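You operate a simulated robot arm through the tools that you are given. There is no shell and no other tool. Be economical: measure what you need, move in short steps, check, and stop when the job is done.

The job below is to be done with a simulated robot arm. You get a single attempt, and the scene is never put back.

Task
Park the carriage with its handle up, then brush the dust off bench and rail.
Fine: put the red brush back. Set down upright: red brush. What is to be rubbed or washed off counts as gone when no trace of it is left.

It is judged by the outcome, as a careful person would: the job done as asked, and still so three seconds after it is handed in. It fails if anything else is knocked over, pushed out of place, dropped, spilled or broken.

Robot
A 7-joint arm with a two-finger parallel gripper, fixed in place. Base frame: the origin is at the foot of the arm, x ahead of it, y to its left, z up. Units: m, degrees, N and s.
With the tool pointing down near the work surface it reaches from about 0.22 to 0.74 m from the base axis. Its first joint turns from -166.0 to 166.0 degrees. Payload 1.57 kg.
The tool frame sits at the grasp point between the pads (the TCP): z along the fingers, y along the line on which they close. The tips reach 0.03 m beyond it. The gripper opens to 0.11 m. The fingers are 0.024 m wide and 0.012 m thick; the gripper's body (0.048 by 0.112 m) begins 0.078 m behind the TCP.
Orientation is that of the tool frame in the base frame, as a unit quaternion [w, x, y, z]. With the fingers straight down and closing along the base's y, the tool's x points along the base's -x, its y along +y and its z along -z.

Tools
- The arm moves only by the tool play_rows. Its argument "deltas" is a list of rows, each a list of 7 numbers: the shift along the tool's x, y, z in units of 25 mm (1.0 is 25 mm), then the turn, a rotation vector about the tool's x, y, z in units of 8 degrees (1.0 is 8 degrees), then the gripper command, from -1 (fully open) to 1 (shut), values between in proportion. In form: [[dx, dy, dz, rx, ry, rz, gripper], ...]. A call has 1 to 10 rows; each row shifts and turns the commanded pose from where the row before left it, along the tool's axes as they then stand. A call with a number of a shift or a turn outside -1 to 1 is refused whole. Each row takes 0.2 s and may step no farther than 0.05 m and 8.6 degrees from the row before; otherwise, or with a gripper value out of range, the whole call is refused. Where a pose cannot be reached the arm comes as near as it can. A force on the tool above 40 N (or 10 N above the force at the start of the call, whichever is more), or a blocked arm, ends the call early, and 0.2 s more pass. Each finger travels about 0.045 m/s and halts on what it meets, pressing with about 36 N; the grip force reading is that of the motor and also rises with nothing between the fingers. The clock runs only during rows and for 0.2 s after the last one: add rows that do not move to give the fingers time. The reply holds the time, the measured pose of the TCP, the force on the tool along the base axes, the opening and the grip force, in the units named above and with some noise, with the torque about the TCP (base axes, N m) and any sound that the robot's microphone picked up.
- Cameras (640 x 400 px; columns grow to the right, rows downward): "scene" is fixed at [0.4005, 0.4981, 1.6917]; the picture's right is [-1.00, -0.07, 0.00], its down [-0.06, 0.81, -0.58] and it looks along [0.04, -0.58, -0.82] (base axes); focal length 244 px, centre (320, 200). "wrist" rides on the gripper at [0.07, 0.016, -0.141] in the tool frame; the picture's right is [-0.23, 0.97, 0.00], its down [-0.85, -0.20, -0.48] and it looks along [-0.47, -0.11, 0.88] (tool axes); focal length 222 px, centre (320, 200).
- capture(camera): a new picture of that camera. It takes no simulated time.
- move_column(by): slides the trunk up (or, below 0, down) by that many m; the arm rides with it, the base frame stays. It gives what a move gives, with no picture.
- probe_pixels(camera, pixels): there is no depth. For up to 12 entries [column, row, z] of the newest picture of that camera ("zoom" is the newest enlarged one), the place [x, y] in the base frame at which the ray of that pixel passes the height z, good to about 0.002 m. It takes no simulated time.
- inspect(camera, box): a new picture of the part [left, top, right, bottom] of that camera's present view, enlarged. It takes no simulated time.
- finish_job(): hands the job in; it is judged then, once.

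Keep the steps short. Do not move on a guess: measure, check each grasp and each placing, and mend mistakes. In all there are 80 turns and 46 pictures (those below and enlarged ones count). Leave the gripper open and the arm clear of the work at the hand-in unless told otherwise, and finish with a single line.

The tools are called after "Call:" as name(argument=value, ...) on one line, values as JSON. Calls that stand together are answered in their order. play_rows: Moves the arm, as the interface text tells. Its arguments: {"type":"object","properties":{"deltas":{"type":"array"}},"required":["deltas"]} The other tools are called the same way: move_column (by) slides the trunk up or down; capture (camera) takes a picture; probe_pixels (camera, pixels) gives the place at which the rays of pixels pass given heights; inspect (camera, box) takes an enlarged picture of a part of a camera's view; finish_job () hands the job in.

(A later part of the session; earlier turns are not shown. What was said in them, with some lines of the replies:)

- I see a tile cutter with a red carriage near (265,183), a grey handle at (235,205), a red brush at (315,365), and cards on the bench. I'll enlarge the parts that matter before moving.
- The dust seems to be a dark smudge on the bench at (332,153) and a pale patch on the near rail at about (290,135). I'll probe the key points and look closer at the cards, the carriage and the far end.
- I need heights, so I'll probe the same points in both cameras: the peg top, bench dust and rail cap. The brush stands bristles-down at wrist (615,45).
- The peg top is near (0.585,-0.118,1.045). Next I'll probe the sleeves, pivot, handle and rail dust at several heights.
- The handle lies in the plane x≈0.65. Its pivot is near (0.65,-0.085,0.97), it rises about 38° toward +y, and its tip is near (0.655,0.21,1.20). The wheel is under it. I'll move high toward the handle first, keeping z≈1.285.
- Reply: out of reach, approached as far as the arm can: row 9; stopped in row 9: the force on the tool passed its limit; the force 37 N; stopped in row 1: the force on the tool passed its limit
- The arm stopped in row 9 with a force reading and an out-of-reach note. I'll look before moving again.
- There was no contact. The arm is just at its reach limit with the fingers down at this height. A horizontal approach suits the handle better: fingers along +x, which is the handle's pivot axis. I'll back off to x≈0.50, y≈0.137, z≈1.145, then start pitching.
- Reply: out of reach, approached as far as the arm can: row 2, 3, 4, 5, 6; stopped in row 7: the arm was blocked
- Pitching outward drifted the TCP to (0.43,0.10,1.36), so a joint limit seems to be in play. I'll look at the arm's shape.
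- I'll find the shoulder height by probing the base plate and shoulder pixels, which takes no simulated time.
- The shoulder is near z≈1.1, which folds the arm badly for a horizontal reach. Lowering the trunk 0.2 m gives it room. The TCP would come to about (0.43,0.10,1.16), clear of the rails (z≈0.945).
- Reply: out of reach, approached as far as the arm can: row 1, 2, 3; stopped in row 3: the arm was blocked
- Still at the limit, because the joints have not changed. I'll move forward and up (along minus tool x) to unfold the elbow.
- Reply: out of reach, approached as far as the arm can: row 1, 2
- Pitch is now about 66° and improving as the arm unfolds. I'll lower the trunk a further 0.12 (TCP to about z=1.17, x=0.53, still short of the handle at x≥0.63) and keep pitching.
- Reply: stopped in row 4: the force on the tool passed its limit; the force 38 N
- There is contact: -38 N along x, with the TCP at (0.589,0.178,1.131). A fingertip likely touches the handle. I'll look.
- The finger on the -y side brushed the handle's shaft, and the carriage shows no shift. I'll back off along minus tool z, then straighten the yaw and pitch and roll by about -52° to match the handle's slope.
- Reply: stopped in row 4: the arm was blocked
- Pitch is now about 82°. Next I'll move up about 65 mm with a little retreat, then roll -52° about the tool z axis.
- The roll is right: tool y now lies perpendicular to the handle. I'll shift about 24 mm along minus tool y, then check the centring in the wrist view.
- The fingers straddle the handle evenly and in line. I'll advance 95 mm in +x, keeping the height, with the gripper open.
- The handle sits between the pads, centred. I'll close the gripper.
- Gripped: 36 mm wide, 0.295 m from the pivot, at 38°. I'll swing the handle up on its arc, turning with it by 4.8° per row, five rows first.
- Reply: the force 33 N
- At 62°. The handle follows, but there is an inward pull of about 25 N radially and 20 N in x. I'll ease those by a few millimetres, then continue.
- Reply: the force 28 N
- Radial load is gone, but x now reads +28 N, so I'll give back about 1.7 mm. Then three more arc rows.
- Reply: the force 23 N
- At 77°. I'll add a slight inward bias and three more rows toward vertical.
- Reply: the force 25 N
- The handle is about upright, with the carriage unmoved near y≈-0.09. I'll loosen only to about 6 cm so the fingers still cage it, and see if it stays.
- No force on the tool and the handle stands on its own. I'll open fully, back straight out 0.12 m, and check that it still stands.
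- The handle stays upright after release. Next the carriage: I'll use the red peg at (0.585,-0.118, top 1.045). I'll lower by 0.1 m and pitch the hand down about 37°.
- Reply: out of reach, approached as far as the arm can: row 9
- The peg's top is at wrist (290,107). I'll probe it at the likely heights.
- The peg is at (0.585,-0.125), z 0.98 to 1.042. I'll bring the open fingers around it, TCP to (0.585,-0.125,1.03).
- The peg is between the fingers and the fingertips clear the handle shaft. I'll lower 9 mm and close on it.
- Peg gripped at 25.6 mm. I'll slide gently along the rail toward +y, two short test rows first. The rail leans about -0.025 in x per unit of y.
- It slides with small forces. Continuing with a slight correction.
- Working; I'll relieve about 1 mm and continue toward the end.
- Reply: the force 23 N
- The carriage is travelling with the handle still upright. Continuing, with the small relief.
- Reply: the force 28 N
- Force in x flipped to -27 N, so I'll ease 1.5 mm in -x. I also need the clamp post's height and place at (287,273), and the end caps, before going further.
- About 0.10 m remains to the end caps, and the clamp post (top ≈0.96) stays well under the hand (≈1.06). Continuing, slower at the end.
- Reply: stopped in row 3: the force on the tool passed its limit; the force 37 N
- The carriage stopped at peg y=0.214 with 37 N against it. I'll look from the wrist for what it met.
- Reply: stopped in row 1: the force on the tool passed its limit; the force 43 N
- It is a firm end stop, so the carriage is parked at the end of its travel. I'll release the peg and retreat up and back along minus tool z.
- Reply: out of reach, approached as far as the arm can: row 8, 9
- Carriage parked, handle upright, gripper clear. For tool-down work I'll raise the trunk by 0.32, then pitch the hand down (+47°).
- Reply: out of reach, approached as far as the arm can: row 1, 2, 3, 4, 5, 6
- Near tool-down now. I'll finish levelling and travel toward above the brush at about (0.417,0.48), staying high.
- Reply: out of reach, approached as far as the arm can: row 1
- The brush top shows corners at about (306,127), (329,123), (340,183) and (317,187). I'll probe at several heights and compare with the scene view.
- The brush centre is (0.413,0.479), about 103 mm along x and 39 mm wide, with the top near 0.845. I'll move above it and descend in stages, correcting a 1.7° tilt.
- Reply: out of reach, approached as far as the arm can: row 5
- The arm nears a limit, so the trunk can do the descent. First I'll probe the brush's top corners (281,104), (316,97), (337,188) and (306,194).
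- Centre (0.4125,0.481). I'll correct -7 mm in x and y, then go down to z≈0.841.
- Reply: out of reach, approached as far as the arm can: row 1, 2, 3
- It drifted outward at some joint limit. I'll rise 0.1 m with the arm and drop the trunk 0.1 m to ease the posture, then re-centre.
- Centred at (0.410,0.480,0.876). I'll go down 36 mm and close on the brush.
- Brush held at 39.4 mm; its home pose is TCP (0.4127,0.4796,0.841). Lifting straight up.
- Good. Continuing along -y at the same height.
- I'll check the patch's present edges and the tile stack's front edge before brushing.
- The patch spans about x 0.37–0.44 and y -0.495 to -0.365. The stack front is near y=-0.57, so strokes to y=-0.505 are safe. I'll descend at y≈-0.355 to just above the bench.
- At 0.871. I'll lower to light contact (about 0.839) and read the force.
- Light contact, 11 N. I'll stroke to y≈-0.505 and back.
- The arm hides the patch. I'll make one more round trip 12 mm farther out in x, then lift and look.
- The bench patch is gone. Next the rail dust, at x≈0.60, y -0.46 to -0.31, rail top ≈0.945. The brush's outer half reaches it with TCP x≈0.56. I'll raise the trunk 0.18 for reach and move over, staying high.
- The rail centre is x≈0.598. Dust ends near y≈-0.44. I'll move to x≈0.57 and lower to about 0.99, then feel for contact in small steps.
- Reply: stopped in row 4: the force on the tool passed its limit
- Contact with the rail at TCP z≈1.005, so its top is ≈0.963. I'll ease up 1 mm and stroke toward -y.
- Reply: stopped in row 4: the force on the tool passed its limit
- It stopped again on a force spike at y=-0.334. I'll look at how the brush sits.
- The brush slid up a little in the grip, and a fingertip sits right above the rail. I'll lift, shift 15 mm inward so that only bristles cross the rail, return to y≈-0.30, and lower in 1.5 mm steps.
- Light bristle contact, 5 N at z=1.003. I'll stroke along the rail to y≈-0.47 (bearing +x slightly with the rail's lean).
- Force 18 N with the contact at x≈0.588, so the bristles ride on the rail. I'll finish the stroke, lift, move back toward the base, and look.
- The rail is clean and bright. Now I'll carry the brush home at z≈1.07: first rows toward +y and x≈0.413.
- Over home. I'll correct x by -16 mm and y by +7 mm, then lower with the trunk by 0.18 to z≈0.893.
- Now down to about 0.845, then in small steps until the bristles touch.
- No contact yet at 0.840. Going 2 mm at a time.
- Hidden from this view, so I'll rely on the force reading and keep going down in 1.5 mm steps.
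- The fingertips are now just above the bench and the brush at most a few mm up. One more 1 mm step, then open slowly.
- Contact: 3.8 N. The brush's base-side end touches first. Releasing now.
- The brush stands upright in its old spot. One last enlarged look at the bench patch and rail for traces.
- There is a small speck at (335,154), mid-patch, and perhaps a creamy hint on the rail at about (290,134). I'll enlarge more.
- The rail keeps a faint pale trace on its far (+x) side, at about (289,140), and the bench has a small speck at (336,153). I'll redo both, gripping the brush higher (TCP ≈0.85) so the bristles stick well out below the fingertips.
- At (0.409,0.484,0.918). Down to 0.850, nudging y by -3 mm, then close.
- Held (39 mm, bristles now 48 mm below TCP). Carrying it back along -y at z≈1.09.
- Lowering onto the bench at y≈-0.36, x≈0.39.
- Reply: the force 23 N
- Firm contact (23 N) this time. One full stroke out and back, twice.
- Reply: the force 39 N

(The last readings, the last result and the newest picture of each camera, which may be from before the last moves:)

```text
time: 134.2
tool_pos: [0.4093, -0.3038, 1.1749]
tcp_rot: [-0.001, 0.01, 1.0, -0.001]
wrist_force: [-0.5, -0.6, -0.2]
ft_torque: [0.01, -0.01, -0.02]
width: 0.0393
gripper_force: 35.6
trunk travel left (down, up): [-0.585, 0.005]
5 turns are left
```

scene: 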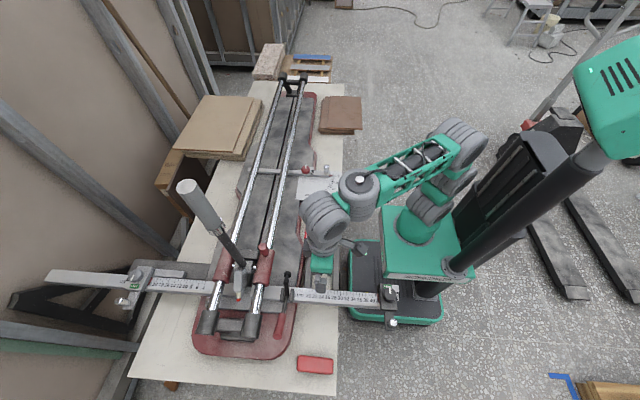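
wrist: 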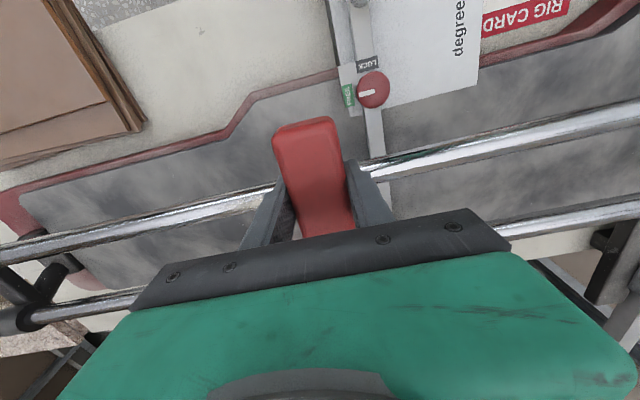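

Only five turns remain, so I'll batch the calls. In this turn: move over the rail (TCP x≈0.582 so the bristles overhang its far side), lower gently, stroke twice between y≈-0.30 and -0.44, lift and come back.

Call:
play_rows(deltas=[[-0.865, 0, 0.7, 0, 0, 0, 1], [-0.865, 0, 0.7, 0, 0, 0, 1], [-0.865, 0, 0.7, 0, 0, 0, 1], [-0.865, 0, 0.7, 0, 0, 0, 1], [-0.865, 0, 0.7, 0, 0, 0, 1], [-0.865, 0, 0.7, 0, 0, 0, 1], [-0.865, 0, 0.7, 0, 0, 0, 1], [-0.865, 0.3, 0.7, 0, 0, 0, 1], [0, 0, 0, 0, 0, 0, 1]])

Call:
play_rows(deltas=[[0, 0, 0.1, 0, 0, 0, 1], [0, 0, 0.1, 0, 0, 0, 1], [0, 0, 0.1, 0, 0, 0, 1], [0, 0, 0.07, 0, 0, 0, 1], [0, 0, 0.07, 0, 0, 0, 1], [0, 0, 0.07, 0, 0, 0, 1], [0, 0, 0.07, 0, 0, 0, 1], [0, 0, 0.07, 0, 0, 0, 1], [0, 0, 0.07, 0, 0, 0, 1], [0, 0, 0.07, 0, 0, 0, 1]])

Call:
play_rows(deltas=[[-0.015, -0.6, 0, 0, 0, 0, 1], [-0.015, -0.6, 0, 0, 0, 0, 1], [-0.015, -0.6, 0, 0, 0, 0, 1], [-0.015, -0.6, 0, 0, 0, 0, 1], [-0.015, -0.6, 0, 0, 0, 0, 1], [-0.015, -0.6, 0, 0, 0, 0, 1], [-0.015, -0.6, 0, 0, 0, 0, 1], [-0.015, -0.6, 0, 0, 0, 0, 1], [-0.015, -0.6, 0, 0, 0, 0, 1]])

Call:
play_rows(deltas=[[0.015, 0.6, 0, 0, 0, 0, 1], [0.015, 0.6, 0, 0, 0, 0, 1], [0.015, 0.6, 0, 0, 0, 0, 1], [0.015, 0.6, 0, 0, 0, 0, 1], [0.015, 0.6, 0, 0, 0, 0, 1], [0.015, 0.6, 0, 0, 0, 0, 1], [0.015, 0.6, 0, 0, 0, 0, 1], [0.015, 0.6, 0, 0, 0, 0, 1], [0.015, 0.6, 0, 0, 0, 0, 1]])

Call:
play_rows(deltas=[[-0.015, -0.6, 0, 0, 0, 0, 1], [-0.015, -0.6, 0, 0, 0, 0, 1], [-0.015, -0.6, 0, 0, 0, 0, 1], [-0.015, -0.6, 0, 0, 0, 0, 1], [-0.015, -0.6, 0, 0, 0, 0, 1], [-0.015, -0.6, 0, 0, 0, 0, 1], [-0.015, -0.6, 0, 0, 0, 0, 1], [-0.015, -0.6, 0, 0, 0, 0, 1], [-0.015, -0.6, 0, 0, 0, 0, 1]])

Call:
play_rows(deltas=[[0, 0, -0.5, 0, 0, 0, 1], [0, 0, -1, 0, 0, 0, 1], [0, 0, -1, 0, 0, 0, 1], [1, 0.5, -0.5, 0, 0, 0, 1], [1, 0.5, 0, 0, 0, 0, 1], [1, 0.5, 0, 0, 0, 0, 1], [1, 1, 0, 0, 0, 0, 1], [1, 1, 0, 0, 0, 0, 1], [1, 1, 0, 0, 0, 0, 1], [0.5, 1, 0, 0, 0, 0, 1]])

```text
time: 136.2
tool_pos: [0.5825, -0.3027, 1.0321]
tcp_rot: [-0.002, 0.01, 1.0, -0.001]
wrist_force: [0.0, -1.0, -1.1]
ft_torque: [0.0, 0.03, -0.02]
width: 0.0393
gripper_force: 35.9
trunk travel left (down, up): [-0.585, 0.005]
```

```text
time: 138.3
tool_pos: [0.5847, -0.3032, 1.0229]
tcp_rot: [0.005, 0.01, 1.0, -0.005]
wrist_force: [1.0, 0.5, 13.2]
ft_torque: [0.23, -0.13, -0.03]
width: 0.0391
gripper_force: 35.9
trunk travel left (down, up): [-0.585, 0.005]
stopped in row 10: the force on the tool passed its limit (the readings are from after the stop); the commanded pose is now the measured one
```

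```text
time: 140.3
tool_pos: [0.5847, -0.435, 1.0228]
tcp_rot: [0.003, 0.01, 1.0, -0.004]
wrist_force: [2.2, 1.9, 17.7]
ft_torque: [0.3, -0.2, -0.01]
width: 0.0389
gripper_force: 35.5
trunk travel left (down, up): [-0.585, 0.005]
```

```text
time: 142.3
tool_pos: [0.5831, -0.3035, 1.0225]
tcp_rot: [0.005, 0.009, 1.0, -0.004]
wrist_force: [0.1, -6.5, 32.6]
ft_torque: [0.25, -0.25, -0.09]
width: 0.0391
gripper_force: 35.5
trunk travel left (down, up): [-0.585, 0.005]
```

```text
time: 144.3
tool_pos: [0.5866, -0.4386, 1.0221]
tcp_rot: [0.005, 0.011, 1.0, -0.004]
wrist_force: [4.1, 0.7, 16.2]
ft_torque: [0.08, -0.22, -0.04]
width: 0.0392
gripper_force: 36.3
trunk travel left (down, up): [-0.585, 0.005]
```

```text
time: 146.5
tool_pos: [0.4162, -0.2868, 1.0935]
tcp_rot: [0.002, 0.01, 1.0, -0.004]
wrist_force: [0.1, 0.0, -0.8]
ft_torque: [-0.03, 0.0, 0.0]
width: 0.0392
gripper_force: 35.9
out of reach, approached as far as the arm can: row 2
trunk travel left (down, up): [-0.585, 0.005]
4 turns are left
```

Strokes went well, with steady contact on the rail. Now carrying the brush home at z≈1.09, compensating the drift in x, then lowering the trunk 0.18.

Call:
play_rows(deltas=[[0.02, 1, 0, 0, 0, 0, 1], [0.02, 1, 0, 0, 0, 0, 1], [0.02, 1, 0, 0, 0, 0, 1], [0.02, 1, 0, 0, 0, 0, 1], [0.02, 1, 0, 0, 0, 0, 1], [0.02, 1, 0, 0, 0, 0, 1], [0.02, 1, 0, 0, 0, 0, 1], [0.02, 1, 0, 0, 0, 0, 1], [0.02, 1, 0, 0, 0, 0, 1], [0.02, 1, 0, 0, 0, 0, 1]])

Call:
play_rows(deltas=[[0.02, 1, 0, 0, 0, 0, 1], [0.02, 1, 0, 0, 0, 0, 1], [0.02, 1, 0, 0, 0, 0, 1], [0.02, 1, 0, 0, 0, 0, 1], [0.02, 1, 0, 0, 0, 0, 1], [0.02, 1, 0, 0, 0, 0, 1], [0.02, 1, 0, 0, 0, 0, 1], [0.02, 1, 0, 0, 0, 0, 1], [0.02, 1, 0, 0, 0, 0, 1], [0.02, 1, 0, 0, 0, 0, 1]])

Call:
play_rows(deltas=[[0.02, 1, 0, 0, 0, 0, 1], [0.02, 1, 0, 0, 0, 0, 1], [0.02, 1, 0, 0, 0, 0, 1], [0.02, 1, 0, 0, 0, 0, 1], [0.02, 1, 0, 0, 0, 0, 1], [0.02, 1, 0, 0, 0, 0, 1], [0.02, 1, 0, 0, 0, 0, 1], [0.02, 1, 0, 0, 0, 0, 1], [0.02, 1, 0, 0, 0, 0, 1], [0.02, 0.8, 0, 0, 0, 0, 1]])

Call:
play_rows(deltas=[[0, 0.9, 0, 0, 0, 0, 1], [0, 0, 0, 0, 0, 0, 1]])

Call:
move_column(by=-0.18)

```text
time: 148.7
tool_pos: [0.4186, -0.0369, 1.0919]
tcp_rot: [0.002, 0.01, 1.0, -0.004]
wrist_force: [0.7, 0.4, -1.9]
ft_torque: [-0.02, 0.02, 0.0]
width: 0.0391
gripper_force: 36.2
trunk travel left (down, up): [-0.585, 0.005]
```

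```text
time: 150.9
tool_pos: [0.4167, 0.2105, 1.0888]
tcp_rot: [0.003, 0.011, 1.0, -0.004]
wrist_force: [0.8, 0.5, -1.2]
ft_torque: [-0.03, -0.01, -0.03]
width: 0.0391
gripper_force: 35.8
trunk travel left (down, up): [-0.585, 0.005]
```

```text
time: 153.1
tool_pos: [0.4168, 0.4571, 1.0878]
tcp_rot: [0.003, 0.009, 1.0, -0.003]
wrist_force: [0.5, 0.3, -0.7]
ft_torque: [-0.03, 0.01, -0.03]
width: 0.0393
gripper_force: 36.0
trunk travel left (down, up): [-0.585, 0.005]
```

```text
time: 153.7
tool_pos: [0.4198, 0.4796, 1.0869]
tcp_rot: [0.002, 0.011, 1.0, -0.003]
wrist_force: [-0.4, -0.8, -1.5]
ft_torque: [-0.03, 0.03, 0.01]
width: 0.0394
gripper_force: 35.5
trunk travel left (down, up): [-0.585, 0.005]
```

```text
time: 155.7
tool_pos: [0.4194, 0.4792, 0.9073]
tcp_rot: [0.003, 0.01, 1.0, -0.004]
wrist_force: [0.1, 0.3, -0.2]
ft_torque: [-0.02, 0.01, 0.02]
width: 0.0391
gripper_force: 35.8
trunk travel left (down, up): [-0.405, 0.185]
3 turns are left
```

Above home. Correcting 4 mm and lowering in small steps to touch.

Call:
play_rows(deltas=[[0.16, 0.13, 0.9, 0, 0, 0, 1], [0, 0, 0.9, 0, 0, 0, 1], [0, 0, 0.3, 0, 0, 0, 1], [0, 0, 0.08, 0, 0, 0, 1], [0, 0, 0.08, 0, 0, 0, 1], [0, 0, 0.06, 0, 0, 0, 1], [0, 0, 0.06, 0, 0, 0, 1], [0, 0, 0.06, 0, 0, 0, 1], [0, 0, 0, 0, 0, 0, 1]])

```text
time: 157.7
tool_pos: [0.4159, 0.4816, 0.8486]
tcp_rot: [0.005, 0.01, 1.0, -0.001]
wrist_force: [1.7, -0.4, 16.3]
ft_torque: [-0.12, 0.73, -0.01]
width: 0.0391
gripper_force: 36.1
trunk travel left (down, up): [-0.405, 0.185]
2 turns are left
```

The brush is down on the bench (16 N) at its home pose. I'll release it, retreat upward and away from the work, and take the last picture.

Call:
play_rows(deltas=[[0, 0, -0.05, 0, 0, 0, 1], [0, 0, 0, 0, 0, 0, 0.1], [0, 0, 0, 0, 0, 0, -0.3], [0, 0, 0, 0, 0, 0, -0.6], [0, 0, 0, 0, 0, 0, -1], [0, 0, 0, 0, 0, 0, -1], [0, 0, 0, 0, 0, 0, -1], [0, 0, -0.6, 0, 0, 0, -1], [0, 0, -1, 0, 0, 0, -1], [0, 0, -1, 0, 0, 0, -1]])

Call:
play_rows(deltas=[[0, 0, -1, 0, 0, 0, -1], [0, 0, -1, 0, 0, 0, -1], [0, 0, -1, 0, 0, 0, -1], [0, 0, -1, 0, 0, 0, -1], [0, 0, -1, 0, 0, 0, -1], [0, -1, -1, 0, 0, 0, -1], [0, -1, 0, 0, 0, 0, -1], [0, -1, 0, 0, 0, 0, -1], [0, -1, 0, 0, 0, 0, -1], [0, -1, 0, 0, 0, 0, -1]])

Call:
play_rows(deltas=[[0, -1, 0, 0, 0, 0, -1], [0, -1, 0, 0, 0, 0, -1], [0, -1, 0, 0, 0, 0, -1], [0, -1, 0, 0, 0, 0, -1], [0, 0, 0, 0, 0, 0, -1]])

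Call:
capture(camera="scene")

```text
time: 159.9
tool_pos: [0.4138, 0.4801, 0.9101]
tcp_rot: [0.002, 0.01, 1.0, -0.003]
wrist_force: [0.1, 0.3, 0.4]
ft_torque: [-0.03, 0.0, -0.01]
width: 0.1101
gripper_force: 0.0
trunk travel left (down, up): [-0.405, 0.185]
```

```text
time: 162.1
tool_pos: [0.4128, 0.3635, 1.0561]
tcp_rot: [0.002, 0.01, 1.0, -0.004]
wrist_force: [-0.3, 0.7, 0.6]
ft_torque: [0.03, -0.01, -0.01]
width: 0.1101
gripper_force: 0.0
out of reach, approached as far as the arm can: row 4
trunk travel left (down, up): [-0.405, 0.185]
```

```text
time: 163.3
tool_pos: [0.4092, 0.2616, 1.0595]
tcp_rot: [0.003, 0.009, 1.0, -0.004]
wrist_force: [0.1, 0.1, 0.0]
ft_torque: [0.04, 0.01, -0.01]
width: 0.1099
gripper_force: 0.0
trunk travel left (down, up): [-0.405, 0.185]
```

```text
refused: no pictures are left
1 turns are left
```

The brush is back at its home pose, the gripper is open and the arm is clear, so I'm handing in.

Call:
finish_job()

```text
The job is handed in.
```

The carriage is parked at its +y end stop with the handle up, bench and rail are brushed and the red brush is back upright in its place, but with no pictures left I could not check the last brushing pass (for faint leftover traces) or the final brush placing by eye.
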